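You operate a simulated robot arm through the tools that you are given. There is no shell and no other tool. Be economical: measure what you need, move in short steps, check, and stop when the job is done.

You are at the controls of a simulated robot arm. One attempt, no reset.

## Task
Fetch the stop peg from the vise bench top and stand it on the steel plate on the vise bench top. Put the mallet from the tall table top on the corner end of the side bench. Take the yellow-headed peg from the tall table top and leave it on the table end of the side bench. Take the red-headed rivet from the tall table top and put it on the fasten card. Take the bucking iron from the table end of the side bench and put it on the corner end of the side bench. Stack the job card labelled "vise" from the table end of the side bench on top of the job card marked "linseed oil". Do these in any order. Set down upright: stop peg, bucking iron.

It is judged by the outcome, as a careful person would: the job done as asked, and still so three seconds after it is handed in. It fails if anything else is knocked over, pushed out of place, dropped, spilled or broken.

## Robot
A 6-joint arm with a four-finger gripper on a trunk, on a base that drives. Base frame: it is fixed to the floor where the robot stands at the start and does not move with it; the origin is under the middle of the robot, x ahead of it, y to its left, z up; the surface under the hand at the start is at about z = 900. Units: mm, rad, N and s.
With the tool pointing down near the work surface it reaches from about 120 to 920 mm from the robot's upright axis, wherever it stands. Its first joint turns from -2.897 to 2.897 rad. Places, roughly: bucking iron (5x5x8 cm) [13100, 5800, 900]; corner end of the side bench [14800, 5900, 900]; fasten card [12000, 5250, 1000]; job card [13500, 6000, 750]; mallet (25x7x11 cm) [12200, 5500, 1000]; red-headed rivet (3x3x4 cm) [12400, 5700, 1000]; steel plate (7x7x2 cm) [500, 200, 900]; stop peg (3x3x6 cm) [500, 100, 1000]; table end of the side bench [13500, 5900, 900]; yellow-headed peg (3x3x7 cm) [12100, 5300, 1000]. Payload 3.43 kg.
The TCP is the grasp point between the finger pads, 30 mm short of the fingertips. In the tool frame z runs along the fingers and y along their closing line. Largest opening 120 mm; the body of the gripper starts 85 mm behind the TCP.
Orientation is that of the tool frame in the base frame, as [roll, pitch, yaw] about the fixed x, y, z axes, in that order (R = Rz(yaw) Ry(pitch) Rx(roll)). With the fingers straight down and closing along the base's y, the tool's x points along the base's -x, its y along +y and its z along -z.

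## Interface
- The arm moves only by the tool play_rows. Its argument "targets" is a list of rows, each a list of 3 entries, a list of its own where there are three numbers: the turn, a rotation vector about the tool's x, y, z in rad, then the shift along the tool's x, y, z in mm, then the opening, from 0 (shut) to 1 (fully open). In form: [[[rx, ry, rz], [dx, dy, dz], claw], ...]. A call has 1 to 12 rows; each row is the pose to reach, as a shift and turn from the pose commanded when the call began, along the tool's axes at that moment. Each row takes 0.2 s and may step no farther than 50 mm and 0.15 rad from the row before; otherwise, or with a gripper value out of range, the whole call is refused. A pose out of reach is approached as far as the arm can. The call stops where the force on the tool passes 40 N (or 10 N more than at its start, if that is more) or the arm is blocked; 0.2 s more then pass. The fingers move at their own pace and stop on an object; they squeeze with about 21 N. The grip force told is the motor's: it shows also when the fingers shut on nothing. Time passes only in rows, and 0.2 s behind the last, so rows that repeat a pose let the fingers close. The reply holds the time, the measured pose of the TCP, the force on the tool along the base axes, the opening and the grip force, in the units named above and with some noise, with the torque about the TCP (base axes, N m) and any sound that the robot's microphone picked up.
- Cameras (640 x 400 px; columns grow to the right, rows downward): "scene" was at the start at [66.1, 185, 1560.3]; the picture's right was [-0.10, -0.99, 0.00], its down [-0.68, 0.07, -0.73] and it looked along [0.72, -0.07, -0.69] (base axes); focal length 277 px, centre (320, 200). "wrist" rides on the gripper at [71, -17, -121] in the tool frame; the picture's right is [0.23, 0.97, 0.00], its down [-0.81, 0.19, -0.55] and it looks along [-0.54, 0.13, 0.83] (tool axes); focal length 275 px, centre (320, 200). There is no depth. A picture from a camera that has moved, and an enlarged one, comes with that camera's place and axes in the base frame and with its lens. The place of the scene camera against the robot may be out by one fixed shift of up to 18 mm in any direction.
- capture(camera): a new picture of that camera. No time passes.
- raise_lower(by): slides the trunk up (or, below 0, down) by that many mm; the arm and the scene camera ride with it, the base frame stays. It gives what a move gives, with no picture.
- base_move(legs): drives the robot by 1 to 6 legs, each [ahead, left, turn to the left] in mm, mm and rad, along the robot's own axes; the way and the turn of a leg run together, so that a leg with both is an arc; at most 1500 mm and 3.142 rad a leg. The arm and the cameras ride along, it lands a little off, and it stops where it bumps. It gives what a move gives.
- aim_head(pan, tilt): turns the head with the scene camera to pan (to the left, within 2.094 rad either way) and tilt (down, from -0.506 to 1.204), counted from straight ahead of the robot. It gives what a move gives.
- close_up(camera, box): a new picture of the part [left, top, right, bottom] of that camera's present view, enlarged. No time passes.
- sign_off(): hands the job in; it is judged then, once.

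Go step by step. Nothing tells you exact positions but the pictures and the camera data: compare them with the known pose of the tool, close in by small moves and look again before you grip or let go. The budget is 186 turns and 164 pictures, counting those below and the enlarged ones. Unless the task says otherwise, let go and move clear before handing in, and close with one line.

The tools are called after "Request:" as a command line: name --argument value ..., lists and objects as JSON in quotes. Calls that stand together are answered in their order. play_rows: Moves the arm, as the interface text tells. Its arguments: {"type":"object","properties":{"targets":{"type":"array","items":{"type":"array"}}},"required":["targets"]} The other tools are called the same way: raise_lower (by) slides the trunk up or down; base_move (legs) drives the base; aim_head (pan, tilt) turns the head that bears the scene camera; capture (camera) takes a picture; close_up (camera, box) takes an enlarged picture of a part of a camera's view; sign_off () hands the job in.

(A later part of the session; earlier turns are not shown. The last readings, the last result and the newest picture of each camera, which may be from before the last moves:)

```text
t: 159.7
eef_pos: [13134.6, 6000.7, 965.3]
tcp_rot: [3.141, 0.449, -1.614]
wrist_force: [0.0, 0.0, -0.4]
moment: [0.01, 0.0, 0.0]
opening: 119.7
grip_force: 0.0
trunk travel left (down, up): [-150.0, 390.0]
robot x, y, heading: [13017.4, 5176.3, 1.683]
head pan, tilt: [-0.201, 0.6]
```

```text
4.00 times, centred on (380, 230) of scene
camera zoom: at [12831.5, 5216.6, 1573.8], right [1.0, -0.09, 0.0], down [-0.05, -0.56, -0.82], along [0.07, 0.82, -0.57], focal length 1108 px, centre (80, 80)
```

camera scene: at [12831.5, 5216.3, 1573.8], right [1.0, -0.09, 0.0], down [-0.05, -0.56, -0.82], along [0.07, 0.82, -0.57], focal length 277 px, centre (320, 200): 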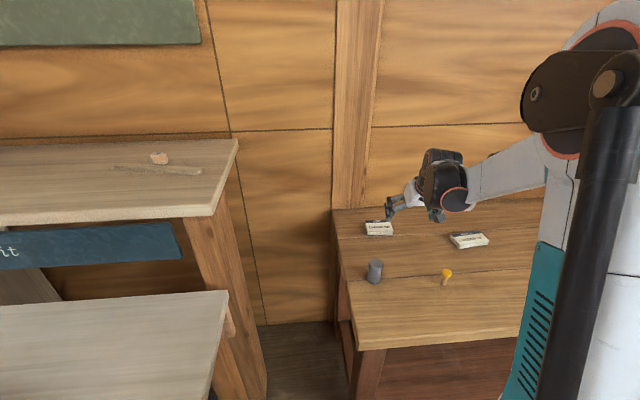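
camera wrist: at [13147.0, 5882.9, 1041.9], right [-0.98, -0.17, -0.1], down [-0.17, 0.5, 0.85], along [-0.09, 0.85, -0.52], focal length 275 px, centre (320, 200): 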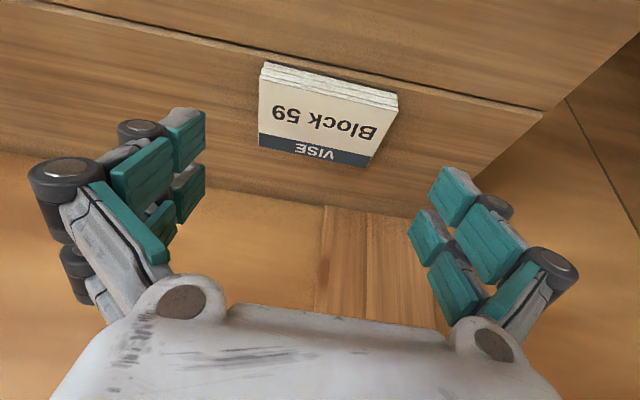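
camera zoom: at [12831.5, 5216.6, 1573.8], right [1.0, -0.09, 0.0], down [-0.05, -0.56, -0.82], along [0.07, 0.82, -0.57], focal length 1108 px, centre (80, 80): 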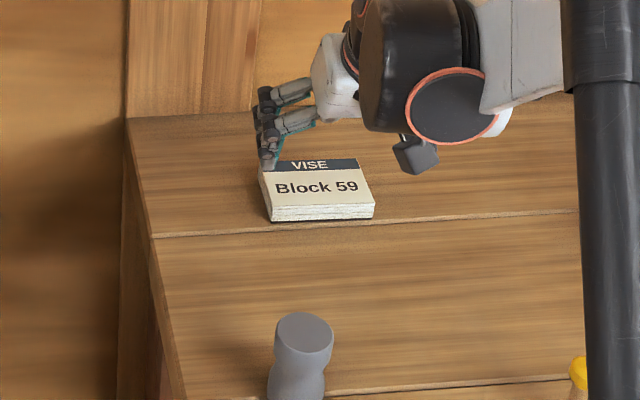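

Request:
play_rows --targets '[[[0, 0, 0], [1, 1, 35], 1], [[0, 0, 0], [2, 1, 66], 1]]'

Request:
capture --camera "wrist"

```text
t: 160.3
eef_pos: [13134.2, 6028.0, 904.0]
tcp_rot: [-3.14, 0.451, -1.615]
wrist_force: [-0.3, 1.1, -1.0]
moment: [0.03, -0.03, -0.01]
opening: 119.7
grip_force: 0.1
trunk travel left (down, up): [-150.0, 390.0]
robot x, y, heading: [13015.6, 5177.0, 1.682]
head pan, tilt: [-0.201, 0.6]
```

```text
90 pictures are left
camera wrist: at [13147.1, 5910.9, 980.5], right [-0.98, -0.16, -0.1], down [-0.17, 0.5, 0.85], along [-0.09, 0.85, -0.52], focal length 275 px, centre (320, 200)
```

wrist: 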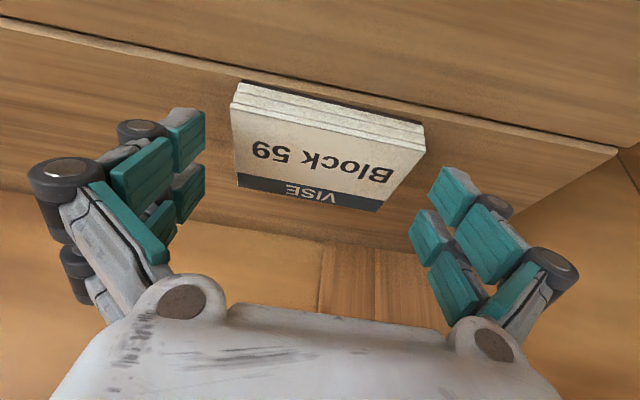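

Request:
play_rows --targets '[[[0, 0, 0], [1, 0, 12], 1], [[0, 0, 0], [1, 0, 12], 0.85], [[0, 0, 0], [1, 0, 12], 0.7], [[0, 0, 0], [1, 0, 12], 0.7]]'

Request:
capture --camera "wrist"

```text
t: 161.3
eef_pos: [13135.2, 6031.1, 894.3]
tcp_rot: [3.141, 0.451, -1.615]
wrist_force: [-0.5, -2.3, 4.4]
moment: [-0.06, 0.0, -0.01]
opening: 99.6
grip_force: 20.7
trunk travel left (down, up): [-150.0, 390.0]
robot x, y, heading: [13015.4, 5175.4, 1.68]
head pan, tilt: [-0.201, 0.6]
```

```text
89 pictures are left
camera wrist: at [13147.8, 5913.9, 970.8], right [-0.98, -0.16, -0.1], down [-0.17, 0.5, 0.85], along [-0.09, 0.85, -0.52], focal length 275 px, centre (320, 200)
```

wrist: 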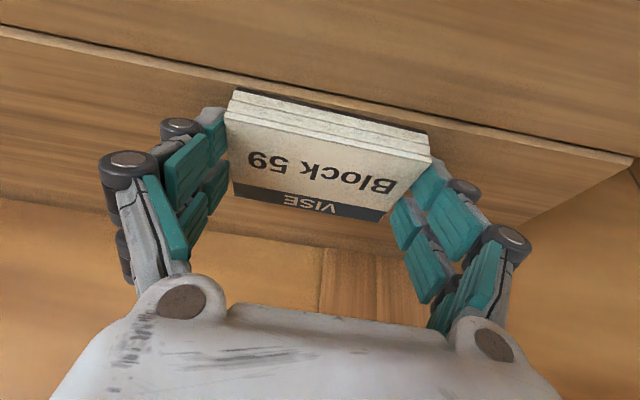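

The card is gripped. I'll lift it and carry it toward the linseed oil card.

Request:
play_rows --targets '[[[0, 0, 0], [-14, 0, -30], 0.7], [[0, 0, 0], [-29, 0, -60], 0.7], [[0, 0, 0], [-43, 0, -90], 0.7], [[0, 0, 0], [-29, -44, -100], 0.7], [[0, 0, 0], [-15, -88, -109], 0.7], [[0, 0, 0], [-1, -133, -119], 0.7], [[0, 0, 0], [13, -177, -128], 0.7], [[0, 0, 0], [27, -221, -137], 0.7], [[0, 0, 0], [41, -265, -147], 0.7], [[0, 0, 0], [55, -310, -156], 0.7]]'

Request:
capture --camera "wrist"

Request:
aim_head --pan -0.6 --tilt 0.6

Request:
capture --camera "scene"

```text
t: 163.5
eef_pos: [13442.4, 5900.9, 1009.3]
tcp_rot: [3.139, 0.45, -1.614]
wrist_force: [0.1, 0.2, -0.5]
moment: [-0.01, 0.02, -0.01]
opening: 99.7
grip_force: 21.1
trunk travel left (down, up): [-150.0, 390.0]
robot x, y, heading: [13015.6, 5177.8, 1.683]
head pan, tilt: [-0.201, 0.6]
```

```text
88 pictures are left
camera wrist: at [13454.7, 5783.7, 1086.6], right [-0.98, -0.17, -0.1], down [-0.17, 0.5, 0.85], along [-0.09, 0.85, -0.52], focal length 275 px, centre (320, 200)
```

wrist: 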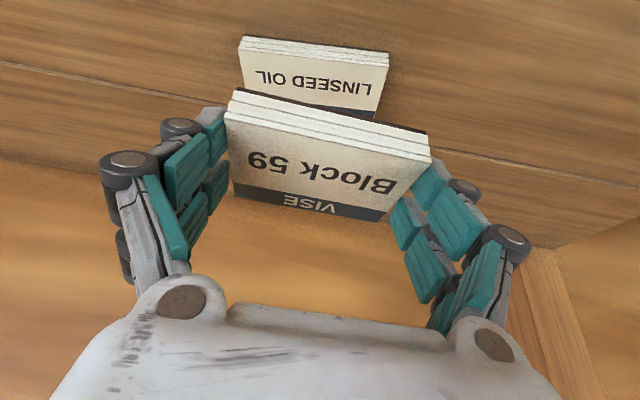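

```text
t: 164.4
eef_pos: [13442.0, 5902.1, 1009.9]
tcp_rot: [3.141, 0.451, -1.615]
wrist_force: [0.3, 0.5, -1.3]
moment: [-0.03, 0.0, -0.02]
opening: 99.7
grip_force: 21.0
trunk travel left (down, up): [-150.0, 390.0]
robot x, y, heading: [13016.6, 5176.8, 1.683]
head pan, tilt: [-0.6, 0.6]
```

```text
87 pictures are left
camera scene: at [12865.5, 5206.0, 1573.9], right [0.88, -0.47, 0.0], down [-0.27, -0.5, -0.82], along [0.39, 0.73, -0.57], focal length 277 px, centre (320, 200)
```

scene: 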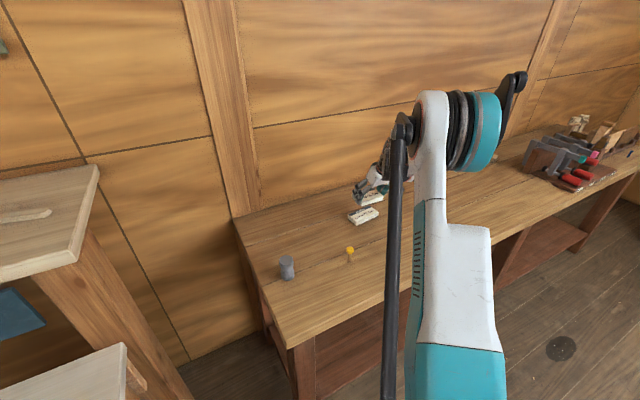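

Request:
close_up --camera "scene" --box '[330, 180, 400, 240]'

Request:
close_up --camera "wrist" --box '[200, 20, 440, 230]'

```text
6.67 times, centred on (365, 210) of scene
camera zoom: at [12865.5, 5206.0, 1573.9], right [0.88, -0.47, 0.0], down [-0.27, -0.5, -0.82], along [0.39, 0.73, -0.57], focal length 1846 px, centre (20, 133)
```

zoom: 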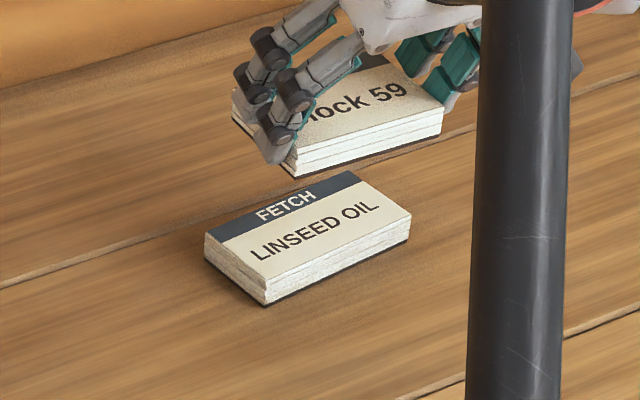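

```text
1.90 times, centred on (320, 125) of wrist
camera zoom: at [13454.2, 5784.0, 1086.6], right [-0.98, -0.16, -0.1], down [-0.17, 0.5, 0.85], along [-0.09, 0.85, -0.52], focal length 524 px, centre (320, 343)
```

zoom: 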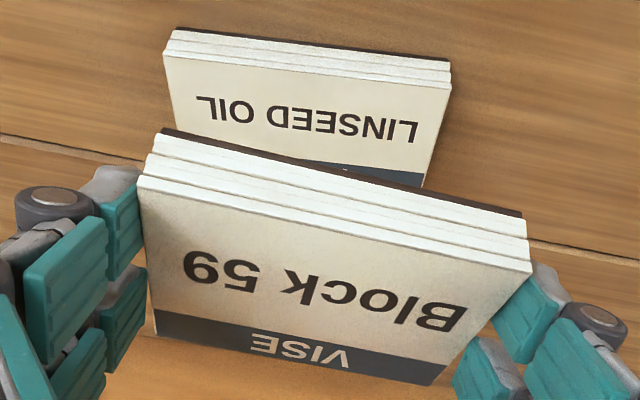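

The linseed card is at about (13460, 5938), turned about +0.1. I'll align with it and come down above it.

Request:
play_rows --targets '[[[-0.03, 0, -0.063], [4, -10, 35], 0.7], [[-0.061, 0, -0.126], [7, -19, 68], 0.7]]'

Request:
close_up --camera "wrist" --box '[180, 20, 460, 230]'

Request:
close_up --camera "scene" --box '[330, 180, 400, 240]'

```text
t: 165.0
eef_pos: [13462.8, 5923.1, 946.0]
tcp_rot: [-3.141, 0.45, -1.473]
wrist_force: [0.3, -0.4, -0.8]
moment: [-0.01, -0.01, -0.02]
opening: 99.7
grip_force: 21.0
trunk travel left (down, up): [-150.0, 390.0]
robot x, y, heading: [13015.8, 5177.8, 1.684]
head pan, tilt: [-0.6, 0.6]
```

```text
1.90 times, centred on (320, 125) of wrist
camera zoom: at [13491.2, 5808.0, 1021.4], right [-0.95, -0.3, -0.1], down [-0.24, 0.47, 0.85], along [-0.21, 0.83, -0.52], focal length 524 px, centre (320, 343)
```

zoom: 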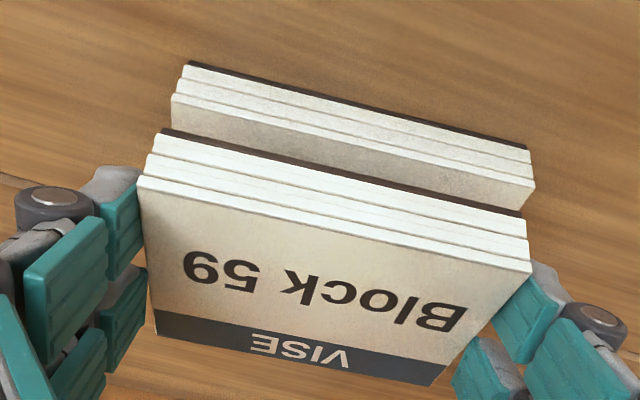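

```text
6.67 times, centred on (365, 210) of scene
camera zoom: at [12866.0, 5206.7, 1573.9], right [0.88, -0.47, 0.0], down [-0.27, -0.5, -0.82], along [0.39, 0.73, -0.57], focal length 1846 px, centre (20, 133)
```

zoom: 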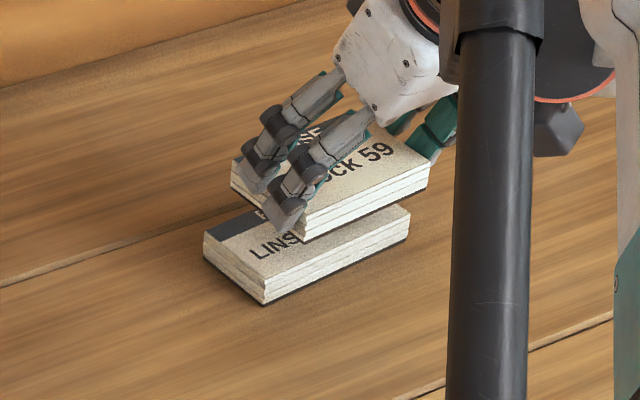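

Request:
play_rows --targets '[[[0, 0, 0], [1, 5, 15], 0.7], [[0, 0, 0], [2, 5, 27], 0.7], [[0, 0, 0], [2, 5, 27], 0.7]]'

Request:
play_rows --targets '[[[0, 0, 0], [0.9, 0, 1.8], 0.7], [[0, 0, 0], [1.7, 0, 3.6], 0.7], [[0, 0, 0], [1.7, 0, 3.6], 0.7]]'

Request:
close_up --camera "scene" --box '[330, 180, 400, 240]'

Request:
close_up --camera "wrist" --box '[180, 20, 460, 230]'

```text
t: 165.8
eef_pos: [13454.7, 5932.9, 919.4]
tcp_rot: [3.141, 0.451, -1.476]
wrist_force: [0.0, 0.0, -0.8]
moment: [-0.01, 0.01, -0.01]
opening: 99.6
grip_force: 21.0
trunk travel left (down, up): [-150.0, 390.0]
robot x, y, heading: [13013.7, 5174.2, 1.677]
head pan, tilt: [-0.6, 0.6]
```

```text
t: 166.6
eef_pos: [13455.8, 5932.7, 916.4]
tcp_rot: [3.14, 0.449, -1.475]
wrist_force: [-0.6, 0.9, -0.6]
moment: [0.04, -0.02, 0.0]
opening: 99.7
grip_force: 21.2
trunk travel left (down, up): [-150.0, 390.0]
robot x, y, heading: [13013.4, 5175.3, 1.677]
head pan, tilt: [-0.6, 0.6]
```

```text
6.67 times, centred on (365, 210) of scene
camera zoom: at [12865.4, 5206.0, 1573.9], right [0.88, -0.47, 0.0], down [-0.27, -0.5, -0.82], along [0.39, 0.73, -0.57], focal length 1846 px, centre (20, 133)
```

zoom: 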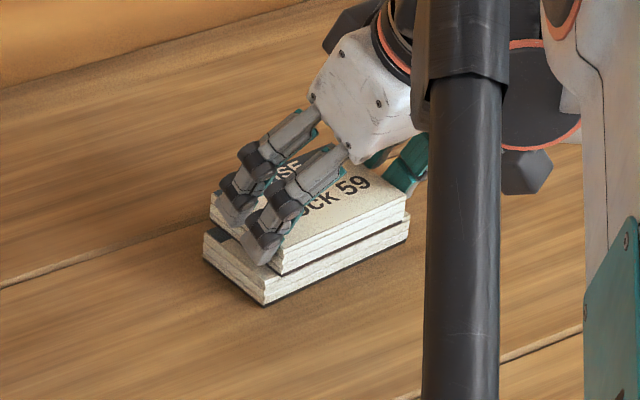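

```text
1.90 times, centred on (320, 125) of wrist
camera zoom: at [13484.4, 5817.6, 992.9], right [-0.95, -0.3, -0.1], down [-0.24, 0.47, 0.85], along [-0.21, 0.83, -0.52], focal length 524 px, centre (320, 343)
```

zoom: 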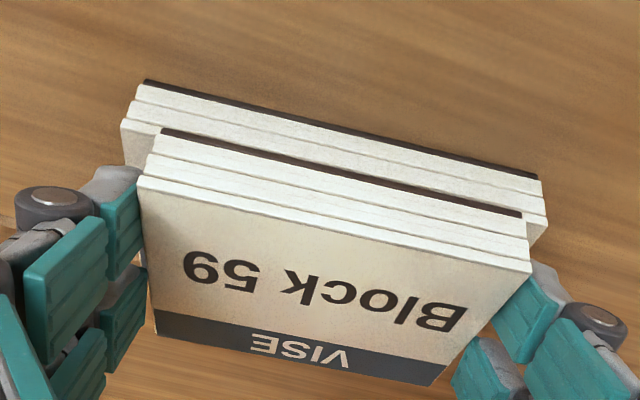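

Nicely aligned. I'll lower to contact.

Request:
play_rows --targets '[[[0, 0, 0], [0.9, 0, 1.8], 0.7], [[0, 0, 0], [1.3, 0, 2.7], 0.7], [[0, 0, 0], [1.3, 0, 2.7], 0.7]]'

Request:
play_rows --targets '[[[0, 0, 0], [0.9, 0, 1.8], 0.7], [[0, 0, 0], [0.9, 0, 1.8], 0.7]]'

```text
t: 167.4
eef_pos: [13454.8, 5931.7, 913.6]
tcp_rot: [3.141, 0.452, -1.475]
wrist_force: [1.7, 1.0, 13.7]
moment: [0.1, -0.12, 0.04]
opening: 100.0
grip_force: 20.9
trunk travel left (down, up): [-150.0, 390.0]
robot x, y, heading: [13019.8, 5177.8, 1.684]
head pan, tilt: [-0.6, 0.6]
```

```text
t: 168.0
eef_pos: [13455.5, 5931.8, 911.1]
tcp_rot: [3.141, 0.45, -1.474]
wrist_force: [2.3, -0.2, 12.9]
moment: [0.08, -0.09, -0.02]
opening: 99.9
grip_force: 20.9
trunk travel left (down, up): [-150.0, 390.0]
robot x, y, heading: [13016.6, 5177.1, 1.685]
head pan, tilt: [-0.6, 0.6]
```

Request:
play_rows --targets '[[[0, 0, 0], [-0.4, 0, -0.9], 0.8], [[0, 0, 0], [-0.9, 0, -1.8], 0.9], [[0, 0, 0], [-0.9, 0, -1.8], 1.0], [[0, 0, 0], [-0.9, 0, -1.8], 1.0], [[0, 0, 0], [-9, 0, -18], 1.0], [[0, 0, 0], [-26, 0, -54], 1.0], [[0, 0, 0], [-44, 0, -90], 1.0]]'

Request:
capture --camera "wrist"

Request:
capture --camera "scene"

```text
t: 169.6
eef_pos: [13455.6, 5933.4, 1012.6]
tcp_rot: [3.141, 0.451, -1.475]
wrist_force: [-0.2, -0.4, 0.3]
moment: [-0.01, -0.01, -0.01]
opening: 120.2
grip_force: 0.1
trunk travel left (down, up): [-150.0, 390.0]
robot x, y, heading: [13012.4, 5177.2, 1.684]
head pan, tilt: [-0.6, 0.6]
```

```text
80 pictures are left
camera wrist: at [13483.6, 5818.6, 1089.3], right [-0.95, -0.3, -0.1], down [-0.24, 0.47, 0.85], along [-0.21, 0.83, -0.52], focal length 275 px, centre (320, 200)
```

wrist: 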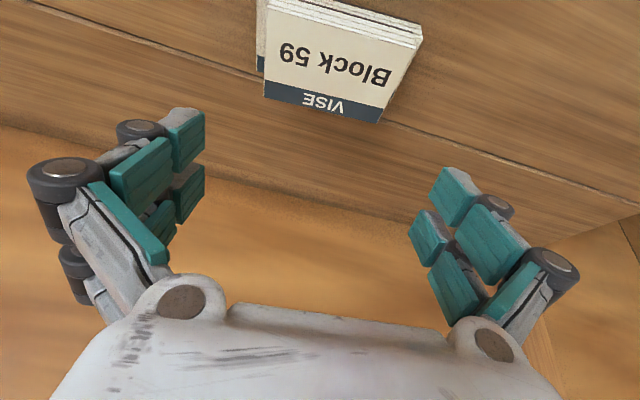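

```text
79 pictures are left
camera scene: at [12865.2, 5205.6, 1574.0], right [0.88, -0.47, 0.0], down [-0.27, -0.5, -0.83], along [0.39, 0.73, -0.56], focal length 277 px, centre (320, 200)
```

scene: 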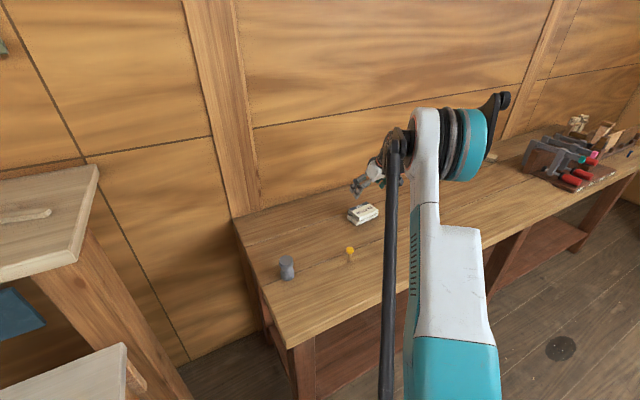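

The vise card is stacked on the linseed card. Next is the bucking iron at about (13062, 5786).

Request:
play_rows --targets '[[[0, 0, 0], [14, 45, -8], 1], [[0, 0, 0], [28, 91, -16], 1], [[0, 0, 0], [42, 136, -23], 1], [[0, 0, 0], [56, 182, -31], 1], [[0, 0, 0], [70, 227, -39], 0.9], [[0, 0, 0], [84, 273, -47], 0.8], [[0, 0, 0], [98, 318, -54], 0.8], [[0, 0, 0], [112, 364, -62], 0.8], [[0, 0, 0], [126, 409, -70], 0.8]]'

Request:
capture --camera "wrist"

Request:
close_up --camera "scene" --box '[240, 180, 400, 300]'

```text
t: 171.6
eef_pos: [13062.5, 5752.0, 1017.8]
tcp_rot: [3.141, 0.449, -1.474]
wrist_force: [-1.0, 0.1, 0.0]
moment: [0.01, 0.02, -0.01]
opening: 95.9
grip_force: 0.0
trunk travel left (down, up): [-150.0, 390.0]
robot x, y, heading: [13016.0, 5176.4, 1.679]
head pan, tilt: [-0.6, 0.6]
```

```text
78 pictures are left
camera wrist: at [13091.1, 5637.5, 1094.4], right [-0.95, -0.3, -0.1], down [-0.24, 0.47, 0.85], along [-0.21, 0.83, -0.52], focal length 275 px, centre (320, 200)
```

wrist: 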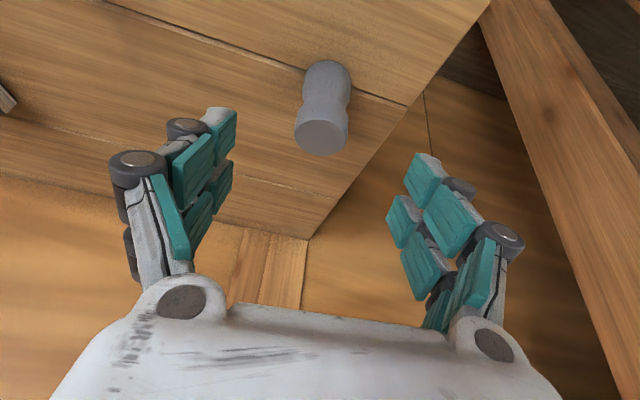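

```text
3.33 times, centred on (320, 240) of scene
camera zoom: at [12865.0, 5205.6, 1573.9], right [0.88, -0.47, 0.0], down [-0.27, -0.5, -0.83], along [0.39, 0.73, -0.56], focal length 923 px, centre (320, 67)
```

zoom: 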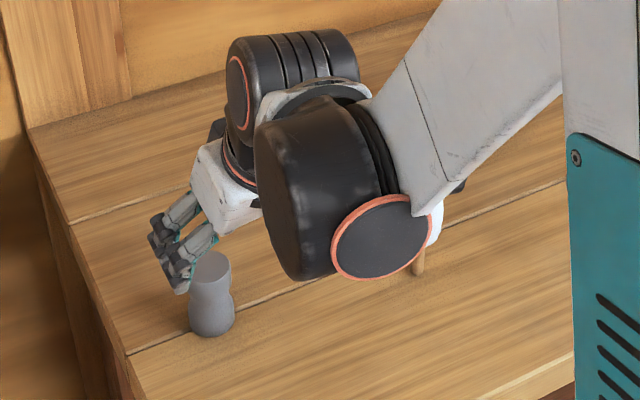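

Request:
play_rows --targets '[[[0, 0, 0], [4, 0, 43], 0.8], [[0, 0, 0], [8, 0, 86], 0.8], [[0, 0, 0], [11, 0, 126], 0.8]]'

Request:
capture --camera "wrist"

```text
t: 172.4
eef_pos: [13056.4, 5797.2, 900.3]
tcp_rot: [3.141, 0.449, -1.473]
wrist_force: [0.8, -0.8, 0.5]
moment: [0.04, 0.01, -0.01]
opening: 95.6
grip_force: 0.0
trunk travel left (down, up): [-150.0, 390.0]
robot x, y, heading: [13016.3, 5174.3, 1.681]
head pan, tilt: [-0.6, 0.6]
```

```text
76 pictures are left
camera wrist: at [13085.1, 5681.9, 976.5], right [-0.95, -0.3, -0.1], down [-0.24, 0.47, 0.85], along [-0.21, 0.83, -0.52], focal length 275 px, centre (320, 200)
```

wrist: 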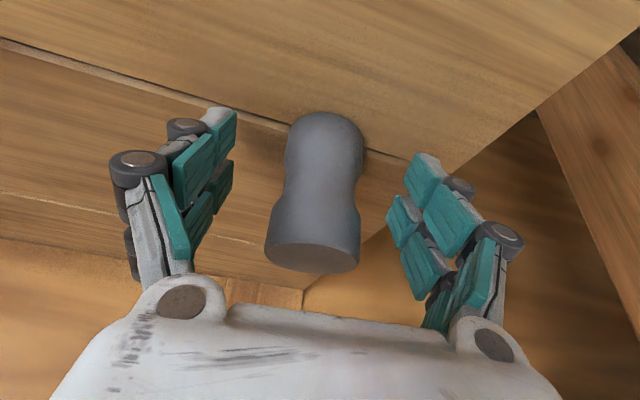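

Request:
play_rows --targets '[[[0, 0, 0], [0, 0, 0], 0.6], [[0, 0, 0], [0, 0, 0], 0.3], [[0, 0, 0], [0, 0, 0], 0.2], [[0, 0, 0], [0, 0, 0], 0.2]]'

Request:
play_rows --targets '[[[0, 0, 0], [-4, 0, -9], 0.2], [[0, 0, 0], [-13, 0, -27], 0.2], [[0, 0, 0], [-26, 0, -54], 0.2], [[0, 0, 0], [-26, 0, -54], 0.2]]'

Request:
capture --camera "wrist"

Request:
close_up --camera "scene" --box '[240, 180, 400, 300]'

```text
t: 173.4
eef_pos: [13056.9, 5795.4, 900.0]
tcp_rot: [3.141, 0.449, -1.475]
wrist_force: [-1.1, -2.7, 0.6]
moment: [-0.09, 0.06, 0.05]
opening: 43.2
grip_force: 20.6
trunk travel left (down, up): [-150.0, 390.0]
robot x, y, heading: [13015.9, 5175.6, 1.683]
head pan, tilt: [-0.6, 0.6]
```

```text
t: 174.4
eef_pos: [13055.3, 5795.0, 961.1]
tcp_rot: [-3.141, 0.451, -1.475]
wrist_force: [-0.5, 0.2, -8.1]
moment: [0.0, 0.0, 0.02]
opening: 43.4
grip_force: 21.1
trunk travel left (down, up): [-150.0, 390.0]
robot x, y, heading: [13017.6, 5176.5, 1.679]
head pan, tilt: [-0.6, 0.6]
```

```text
75 pictures are left
camera wrist: at [13084.9, 5680.4, 1038.0], right [-0.95, -0.3, -0.1], down [-0.24, 0.47, 0.85], along [-0.21, 0.83, -0.52], focal length 275 px, centre (320, 200)
```

wrist: 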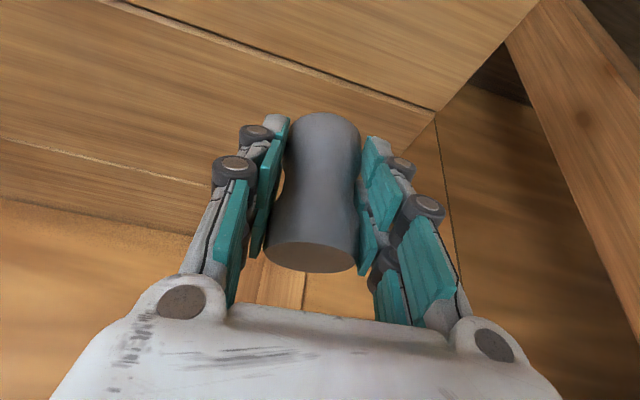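

```text
3.33 times, centred on (320, 240) of scene
camera zoom: at [12865.2, 5206.2, 1573.8], right [0.88, -0.47, 0.0], down [-0.27, -0.5, -0.82], along [0.39, 0.73, -0.57], focal length 923 px, centre (320, 67)
```

zoom: 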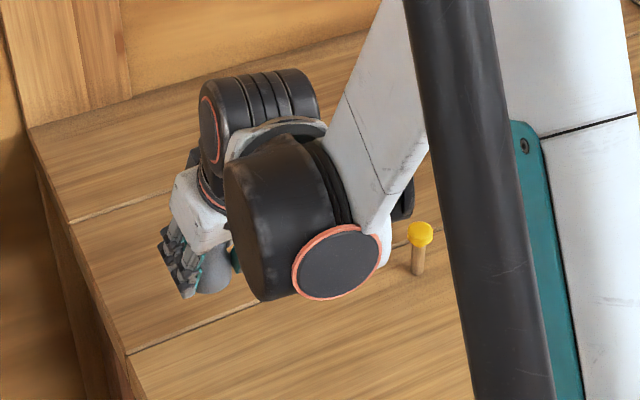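

The iron is held upright. I'll raise and retract, then drive along to the corner end of the bench.

Request:
play_rows --targets '[[[0, 0, 0], [19, 6, -40], 0.2], [[0, 0, 0], [38, 13, -79], 0.2], [[0, 0, 0], [56, 19, -118], 0.2], [[0, 0, 0], [75, 26, -158], 0.2], [[0, 0, 0], [94, 32, -197], 0.2], [[0, 0, 0], [112, 39, -236], 0.2], [[0, 0, 0], [131, 46, -276], 0.2], [[0, 0, 0], [149, 52, -315], 0.2]]'

Request:
base_move --legs '[[-60, 0, -0.11], [0, -800, 0]]'

Request:
aim_head --pan -0.6 --tilt 0.6

Request:
capture --camera "scene"

```text
t: 176.2
eef_pos: [13033.4, 5518.1, 1180.7]
tcp_rot: [-3.141, 0.448, -1.477]
wrist_force: [-0.1, 0.3, -7.9]
moment: [-0.05, -0.02, -0.01]
opening: 42.8
grip_force: 21.5
trunk travel left (down, up): [-150.0, 390.0]
robot x, y, heading: [13016.1, 5176.6, 1.681]
head pan, tilt: [-0.6, 0.6]
```

```text
t: 181.0
eef_pos: [13855.6, 5467.6, 1179.9]
tcp_rot: [3.141, 0.45, -1.566]
wrist_force: [0.4, 0.7, -8.4]
moment: [-0.07, 0.01, 0.04]
opening: 42.8
grip_force: 21.2
trunk travel left (down, up): [-150.0, 390.0]
robot x, y, heading: [13809.7, 5124.1, 1.588]
head pan, tilt: [-0.6, 0.6]
```

```text
t: 181.6
eef_pos: [13855.1, 5466.6, 1180.2]
tcp_rot: [-3.141, 0.451, -1.566]
wrist_force: [0.0, -0.1, -7.7]
moment: [-0.07, 0.02, -0.01]
opening: 42.5
grip_force: 20.5
trunk travel left (down, up): [-150.0, 390.0]
robot x, y, heading: [13804.7, 5123.3, 1.595]
head pan, tilt: [-0.6, 0.6]
```

```text
73 pictures are left
camera scene: at [13660.9, 5169.2, 1573.9], right [0.84, -0.55, 0.0], down [-0.31, -0.47, -0.82], along [0.45, 0.69, -0.57], focal length 277 px, centre (320, 200)
```

scene: 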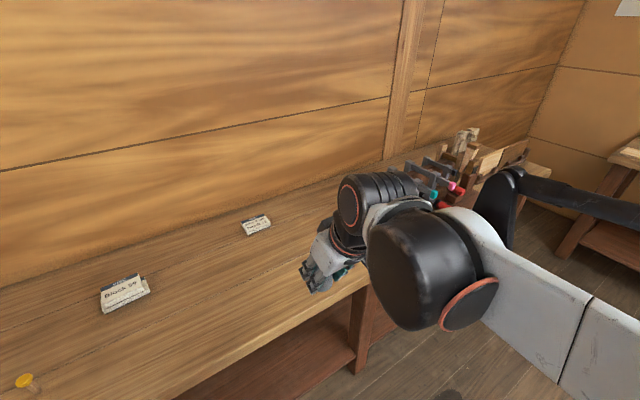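

Request:
close_up --camera "scene" --box '[90, 200, 290, 320]'

Request:
base_move --legs '[[0, -850, 0]]'

Request:
aim_head --pan -0.1 --tilt 0.6

Request:
capture --camera "scene"

Request:
capture --camera "wrist"

```text
3.20 times, centred on (190, 260) of scene
camera zoom: at [13660.9, 5169.2, 1573.9], right [0.84, -0.55, 0.0], down [-0.31, -0.47, -0.82], along [0.45, 0.69, -0.57], focal length 886 px, centre (736, 8)
```

zoom: 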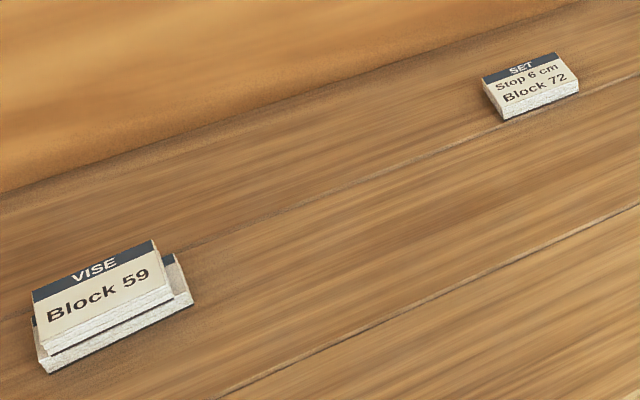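

```text
t: 186.1
eef_pos: [14691.8, 5486.0, 1179.3]
tcp_rot: [-3.141, 0.45, -1.561]
wrist_force: [0.1, -0.2, -9.0]
moment: [-0.1, 0.02, 0.02]
opening: 42.9
grip_force: 20.7
trunk travel left (down, up): [-150.0, 390.0]
robot x, y, heading: [14647.0, 5145.5, 1.592]
head pan, tilt: [-0.6, 0.6]
```

```text
t: 187.0
eef_pos: [14691.6, 5485.5, 1180.8]
tcp_rot: [3.142, 0.451, -1.561]
wrist_force: [0.9, 0.0, -8.1]
moment: [-0.06, 0.0, -0.01]
opening: 42.7
grip_force: 20.8
trunk travel left (down, up): [-150.0, 390.0]
robot x, y, heading: [14645.8, 5144.9, 1.596]
head pan, tilt: [-0.099, 0.6]
```

```text
71 pictures are left
camera scene: at [14457.5, 5201.3, 1573.9], right [1.0, -0.08, 0.0], down [-0.04, -0.56, -0.82], along [0.06, 0.82, -0.57], focal length 277 px, centre (320, 200)
```

scene: 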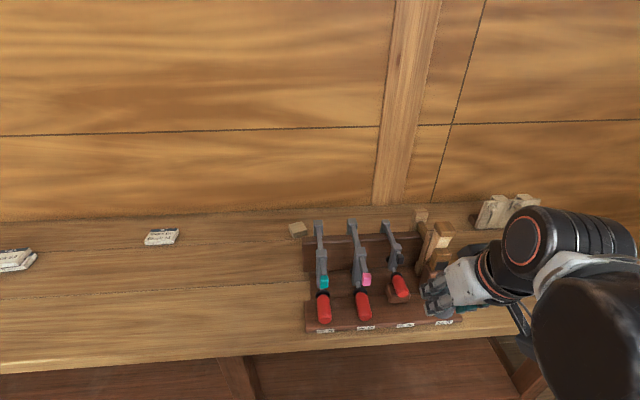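

```text
70 pictures are left
camera wrist: at [14711.1, 5368.3, 1256.7], right [-0.97, -0.22, -0.1], down [-0.2, 0.49, 0.85], along [-0.14, 0.85, -0.52], focal length 275 px, centre (320, 200)
```

wrist: 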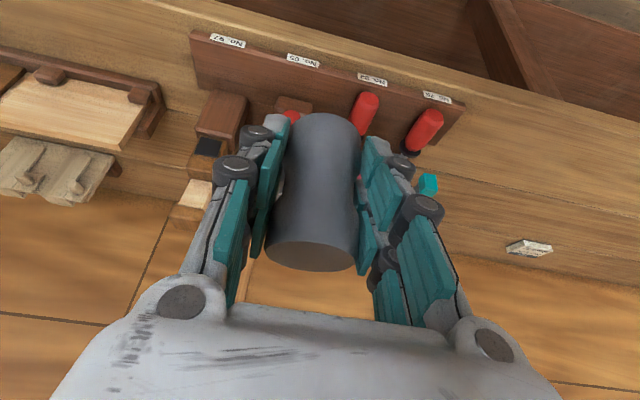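

The clamp rack sits around x 14450–14750. I need to see the rest of the corner end, so I'll drive a little further.

Request:
base_move --legs '[[-40, -350, 0]]'

Request:
capture --camera "scene"

Request:
capture --camera "wrist"

```text
t: 189.3
eef_pos: [15047.6, 5452.6, 1181.2]
tcp_rot: [-3.14, 0.449, -1.568]
wrist_force: [0.4, -0.5, -8.6]
moment: [0.0, -0.01, 0.02]
opening: 42.7
grip_force: 21.3
trunk travel left (down, up): [-150.0, 390.0]
robot x, y, heading: [14997.6, 5110.5, 1.591]
head pan, tilt: [-0.099, 0.6]
```

```text
69 pictures are left
camera scene: at [14810.2, 5169.7, 1573.9], right [1.0, -0.08, 0.0], down [-0.05, -0.56, -0.82], along [0.07, 0.82, -0.57], focal length 277 px, centre (320, 200)
```

scene: 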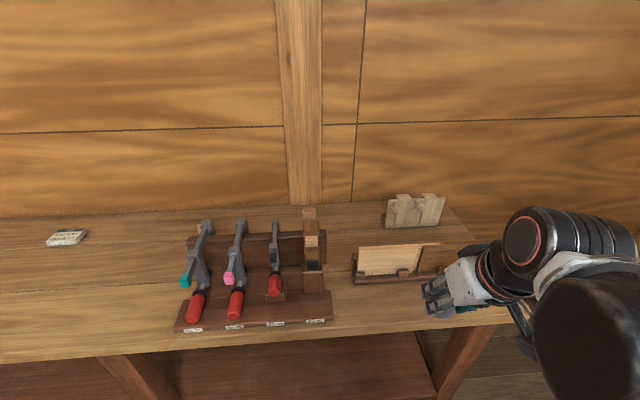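

```text
68 pictures are left
camera wrist: at [15065.0, 5334.8, 1256.7], right [-0.97, -0.21, -0.1], down [-0.19, 0.49, 0.85], along [-0.13, 0.85, -0.52], focal length 275 px, centre (320, 200)
```

wrist: 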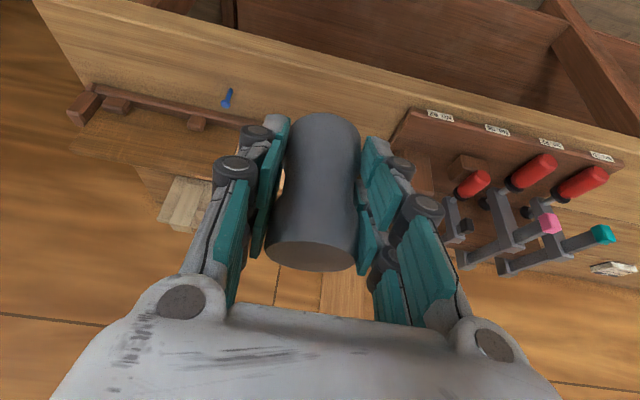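

The front strip of the corner end looks free, apart from a small blue item. I'll move the iron toward the right front corner and look.

Request:
play_rows --targets '[[[0, 0, 0], [-10, -40, 20], 0.2], [[0, 0, 0], [-20, -81, 40], 0.2], [[0, 0, 0], [-30, -121, 60], 0.2], [[0, 0, 0], [-41, -161, 80], 0.2], [[0, 0, 0], [-51, -202, 100], 0.2], [[0, 0, 0], [-61, -242, 119], 0.2]]'

Request:
capture --camera "wrist"

Request:
capture --camera "scene"

```text
t: 190.7
eef_pos: [15289.4, 5558.3, 1101.0]
tcp_rot: [3.139, 0.45, -1.569]
wrist_force: [-0.3, -0.4, -8.1]
moment: [0.0, -0.01, -0.01]
opening: 42.8
grip_force: 21.1
trunk travel left (down, up): [-150.0, 390.0]
robot x, y, heading: [15000.4, 5112.0, 1.585]
head pan, tilt: [-0.099, 0.6]
```

```text
67 pictures are left
camera wrist: at [15307.9, 5441.5, 1177.4], right [-0.97, -0.21, -0.1], down [-0.19, 0.49, 0.85], along [-0.13, 0.85, -0.52], focal length 275 px, centre (320, 200)
```

wrist: 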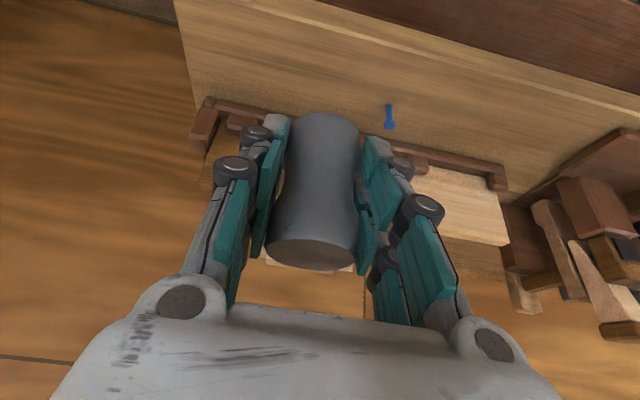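

```text
66 pictures are left
camera scene: at [14809.9, 5170.0, 1573.8], right [1.0, -0.08, 0.0], down [-0.04, -0.56, -0.82], along [0.06, 0.82, -0.57], focal length 277 px, centre (320, 200)
```

scene: 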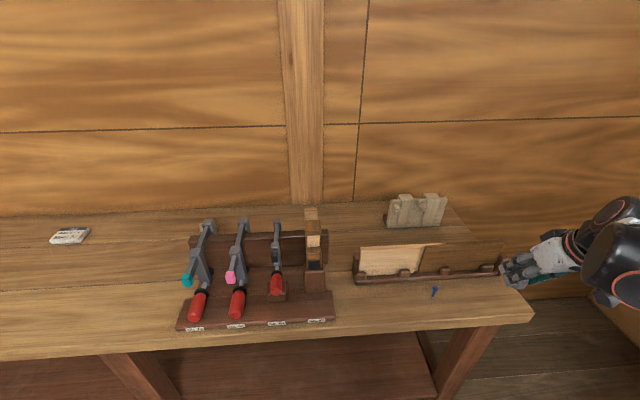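

Request:
play_rows --targets '[[[0, 0, 0], [-3, -5, 45], 0.2], [[0, 0, 0], [-6, -10, 90], 0.2], [[0, 0, 0], [-8, -14, 130], 0.2], [[0, 0, 0], [-11, -18, 170], 0.2], [[0, 0, 0], [-13, -21, 206], 0.2]]'

Request:
capture --camera "wrist"

Request:
close_up --camera "scene" --box '[400, 220, 580, 340]'

```text
t: 191.9
eef_pos: [15309.7, 5660.0, 917.3]
tcp_rot: [3.141, 0.449, -1.57]
wrist_force: [-0.2, 0.4, -8.8]
moment: [-0.07, -0.01, 0.01]
opening: 42.5
grip_force: 21.1
trunk travel left (down, up): [-150.0, 390.0]
robot x, y, heading: [14994.7, 5112.1, 1.585]
head pan, tilt: [-0.099, 0.6]
```

```text
65 pictures are left
camera wrist: at [15327.8, 5543.5, 994.7], right [-0.97, -0.21, -0.1], down [-0.19, 0.49, 0.85], along [-0.13, 0.85, -0.52], focal length 275 px, centre (320, 200)
```

wrist: 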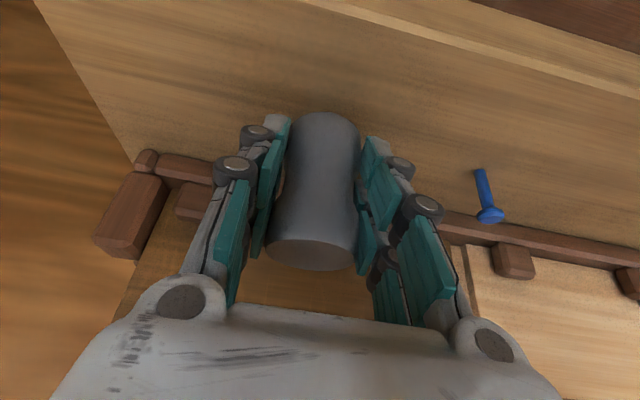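

```text
3.33 times, centred on (490, 280) of scene
camera zoom: at [14810.6, 5170.7, 1573.9], right [1.0, -0.08, 0.0], down [-0.05, -0.56, -0.82], along [0.07, 0.82, -0.57], focal length 923 px, centre (-247, -67)
```

zoom: 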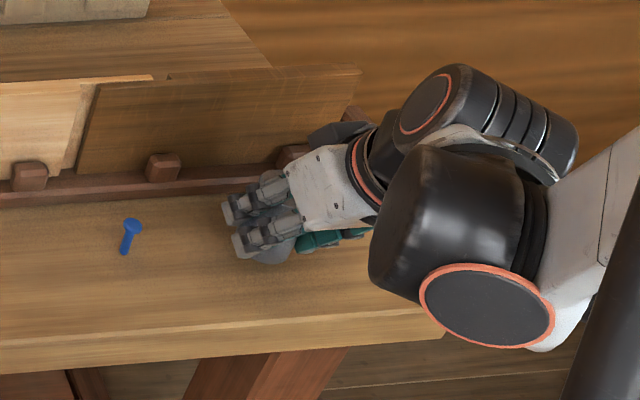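

Request:
play_rows --targets '[[[0, 0, 0], [4.8, 0, 9.9], 0.2], [[0, 0, 0], [6.1, 0, 12.6], 0.2], [[0, 0, 0], [7, 0, 14.4], 0.2], [[0, 0, 0], [7.8, 0, 16.2], 0.2], [[0, 0, 0], [7.8, 0, 16.2], 0.2]]'

```text
t: 193.1
eef_pos: [15310.3, 5661.1, 901.0]
tcp_rot: [-3.141, 0.452, -1.569]
wrist_force: [2.7, 5.7, 11.9]
moment: [0.26, -0.14, 0.07]
opening: 42.7
grip_force: 20.8
trunk travel left (down, up): [-150.0, 390.0]
robot x, y, heading: [14996.2, 5109.0, 1.584]
head pan, tilt: [-0.099, 0.6]
```

Request:
play_rows --targets '[[[0, 0, 0], [0, 0, 0], 0.4], [[0, 0, 0], [0, 0, 0], 0.55], [[0, 0, 0], [0, 0, 0], 0.65], [[0, 0, 0], [-4, 0, -9], 0.65], [[0, 0, 0], [-20, 0, -41], 0.65], [[0, 0, 0], [-35, 0, -76], 0.65], [[0, 0, 0], [-50, 0, -115], 0.65]]'

Request:
capture --camera "wrist"

Request:
close_up --camera "scene" --box '[400, 220, 580, 340]'

```text
t: 194.7
eef_pos: [15308.4, 5656.8, 1026.2]
tcp_rot: [3.141, 0.451, -1.569]
wrist_force: [-0.3, 0.6, 0.0]
moment: [0.01, 0.01, 0.04]
opening: 78.1
grip_force: 0.1
trunk travel left (down, up): [-150.0, 390.0]
robot x, y, heading: [15000.8, 5110.4, 1.584]
head pan, tilt: [-0.099, 0.6]
```

```text
63 pictures are left
camera wrist: at [15326.1, 5539.4, 1104.1], right [-0.97, -0.21, -0.1], down [-0.19, 0.49, 0.85], along [-0.13, 0.85, -0.52], focal length 275 px, centre (320, 200)
```

wrist: 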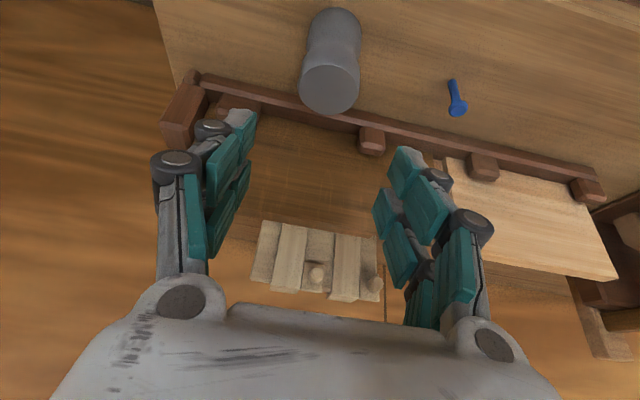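

```text
3.33 times, centred on (490, 280) of scene
camera zoom: at [14809.7, 5169.3, 1573.9], right [1.0, -0.08, 0.0], down [-0.05, -0.56, -0.83], along [0.07, 0.82, -0.56], focal length 923 px, centre (-247, -67)
```

zoom: 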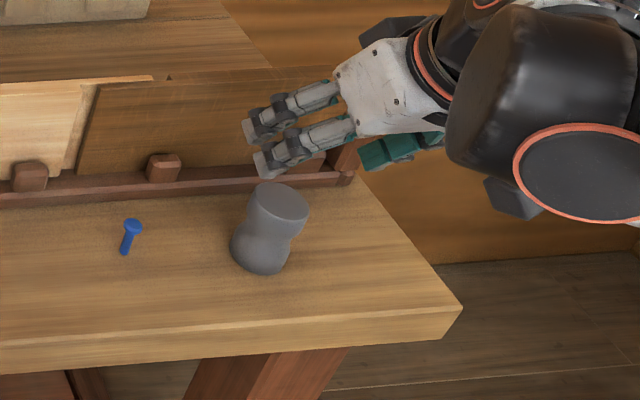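

The iron stands upright at the corner end. Now back to the tall table for the mallet, with the arm retracted and the tool vertical.

Request:
play_rows --targets '[[[0, 0.05, 0], [12, 30, -27], 0.65], [[0, 0.1, 0], [24, 60, -55], 0.65], [[0, 0.15, 0], [37, 89, -82], 0.65], [[0, 0.2, 0], [49, 119, -110], 0.65], [[0, 0.25, 0], [61, 149, -137], 0.65], [[0, 0.3, 0], [73, 179, -165], 0.65], [[0, 0.35, 0], [86, 208, -192], 0.65], [[0, 0.4, 0], [98, 238, -220], 0.65], [[0, 0.45, 0], [110, 268, -247], 0.65]]'

Request:
base_move --legs '[[0, 1000, 0], [0, 980, 0]]'

```text
t: 196.1
eef_pos: [15165.9, 5598.7, 1145.3]
tcp_rot: [-3.141, 0.155, -1.569]
wrist_force: [0.0, -0.5, 0.4]
moment: [-0.01, 0.05, 0.02]
opening: 77.9
grip_force: 0.1
trunk travel left (down, up): [-150.0, 390.0]
robot x, y, heading: [15002.2, 5111.7, 1.586]
head pan, tilt: [-0.099, 0.6]
stopped in row 7: the arm was blocked; the commanded pose is now the measured one
```

```text
t: 205.9
eef_pos: [13212.6, 5595.4, 1147.2]
tcp_rot: [-3.14, 0.158, -1.602]
wrist_force: [0.6, 1.0, 0.0]
moment: [-0.01, -0.01, 0.01]
opening: 77.9
grip_force: 0.0
trunk travel left (down, up): [-150.0, 390.0]
robot x, y, heading: [13030.5, 5113.6, 1.557]
head pan, tilt: [-0.099, 0.6]
```

The arm stopped early, blocked by something. I'll look before going on.

Request:
capture --camera "scene"

Request:
capture --camera "wrist"

```text
61 pictures are left
camera scene: at [12844.9, 5180.2, 1573.9], right [0.99, -0.11, 0.0], down [-0.06, -0.56, -0.83], along [0.09, 0.82, -0.56], focal length 277 px, centre (320, 200)
```

scene: 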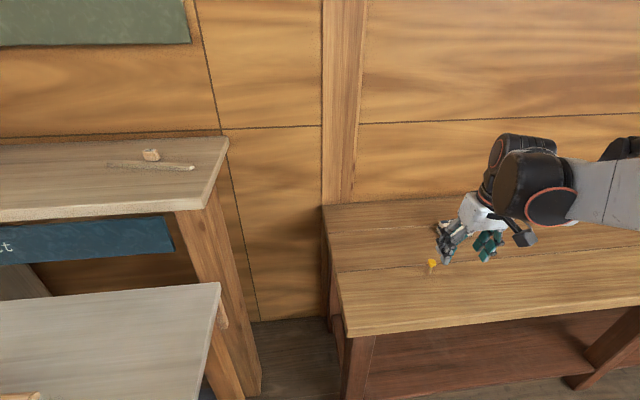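

```text
60 pictures are left
camera wrist: at [13227.1, 5505.0, 1252.5], right [-0.98, -0.2, -0.04], down [-0.17, 0.72, 0.67], along [-0.11, 0.66, -0.74], focal length 275 px, centre (320, 200)
```

wrist: 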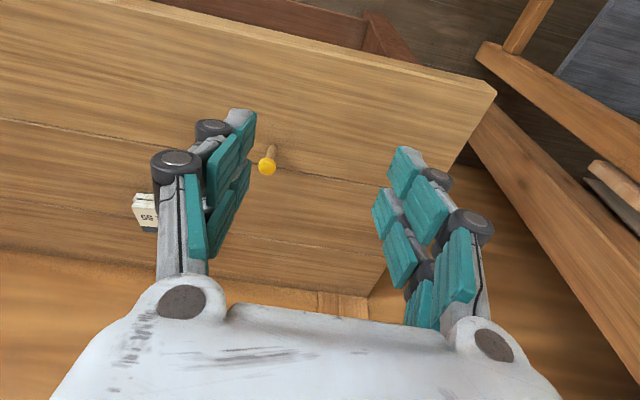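

Request:
play_rows --targets '[[[0, 0, 0], [3, 10, -45], 0.65], [[0, 0.03, 0], [12, 45, -75], 0.65], [[0, 0.08, 0], [30, 85, -95], 0.65], [[0, 0.12, 0], [50, 120, -110], 0.65], [[0, 0.156, 0], [75, 155, -117], 0.65]]'

Request:
base_move --legs '[[0, 0, 1.5], [100, -60, 0]]'

Request:
aim_head --pan -0.1 --tilt 0.7

Request:
capture --camera "scene"

Request:
capture --camera "wrist"

```text
t: 206.7
eef_pos: [13158.8, 5629.2, 1233.8]
tcp_rot: [-3.141, 0.094, -1.601]
wrist_force: [0.8, 0.4, -0.1]
moment: [-0.01, 0.02, -0.03]
opening: 78.2
grip_force: 0.1
trunk travel left (down, up): [-150.0, 390.0]
robot x, y, heading: [13030.5, 5112.7, 1.557]
head pan, tilt: [-0.099, 0.6]
stopped in row 3: the arm was blocked; the commanded pose is now the measured one
```

```text
t: 211.6
eef_pos: [12434.9, 5354.9, 1233.0]
tcp_rot: [-3.141, 0.095, -0.109]
wrist_force: [-0.3, 0.1, -0.1]
moment: [-0.01, -0.01, -0.03]
opening: 78.0
grip_force: 0.1
trunk travel left (down, up): [-150.0, 390.0]
robot x, y, heading: [12937.5, 5189.6, 3.044]
head pan, tilt: [-0.099, 0.6]
```

```text
t: 212.2
eef_pos: [12435.4, 5355.3, 1233.1]
tcp_rot: [3.141, 0.094, -0.11]
wrist_force: [-0.4, 1.0, 0.2]
moment: [-0.03, 0.01, -0.01]
opening: 78.0
grip_force: 0.1
trunk travel left (down, up): [-150.0, 390.0]
robot x, y, heading: [12937.8, 5186.8, 3.046]
head pan, tilt: [-0.099, 0.7]
```

```text
59 pictures are left
camera scene: at [12857.9, 4996.2, 1565.3], right [0.19, 0.98, 0.0], down [0.63, -0.13, -0.77], along [-0.75, 0.15, -0.64], focal length 277 px, centre (320, 200)
```

scene: 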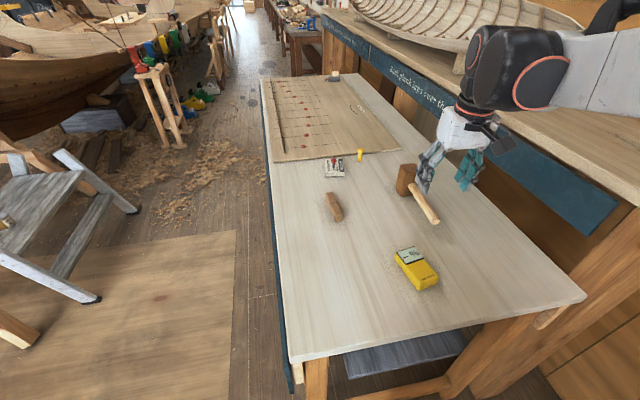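

```text
58 pictures are left
camera wrist: at [12519.0, 5362.6, 1346.1], right [0.12, -0.99, -0.02], down [-0.77, -0.11, 0.63], along [-0.62, -0.06, -0.78], focal length 275 px, centre (320, 200)
```

wrist: 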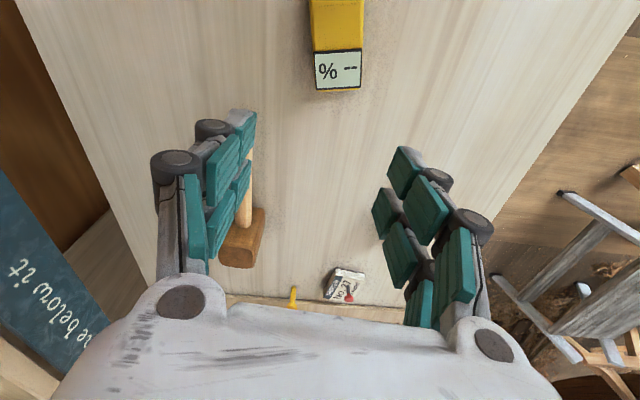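

Request:
play_rows --targets '[[[0, 0, 0], [-43, -11, 18], 0.8], [[0, 0, 0], [-87, -23, 36], 0.9], [[0, 0, 0], [-130, -34, 54], 0.9], [[0, 0, 0], [-173, -45, 72], 0.9], [[0, 0, 0], [-217, -57, 90], 0.9], [[0, 0, 0], [-260, -68, 105], 0.9]]'

Request:
capture --camera "wrist"

Request:
capture --camera "scene"

```text
t: 213.7
eef_pos: [12172.3, 5452.4, 1152.7]
tcp_rot: [-3.141, 0.094, -0.11]
wrist_force: [-0.8, 1.1, -0.1]
moment: [-0.01, -0.03, -0.03]
opening: 107.6
grip_force: 0.0
trunk travel left (down, up): [-150.0, 390.0]
robot x, y, heading: [12935.0, 5188.2, 3.05]
head pan, tilt: [-0.099, 0.7]
```

```text
57 pictures are left
camera wrist: at [12256.8, 5458.8, 1264.7], right [0.12, -0.99, -0.02], down [-0.77, -0.11, 0.63], along [-0.62, -0.06, -0.78], focal length 275 px, centre (320, 200)
```

wrist: 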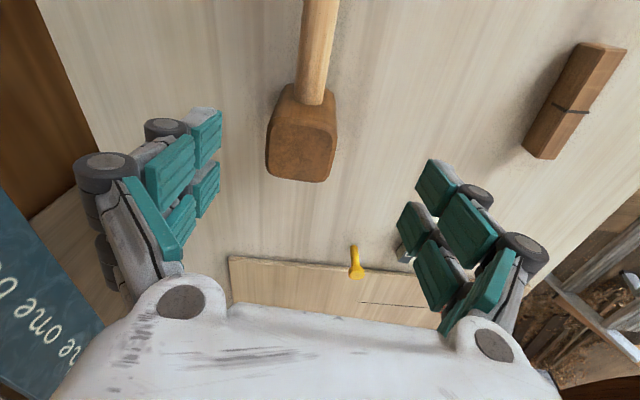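

```text
56 pictures are left
camera scene: at [12857.0, 4996.5, 1565.2], right [0.19, 0.98, 0.0], down [0.63, -0.13, -0.76], along [-0.75, 0.15, -0.65], focal length 277 px, centre (320, 200)
```

scene: 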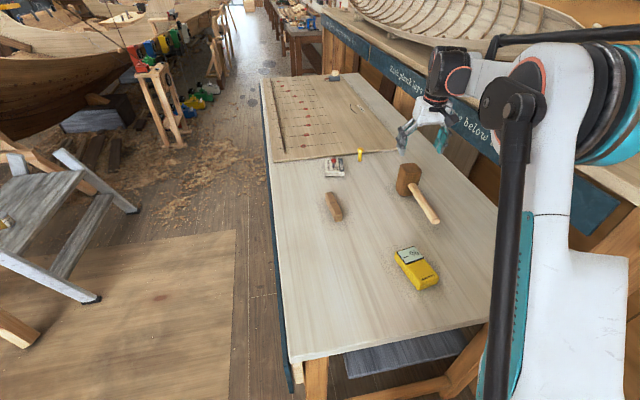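

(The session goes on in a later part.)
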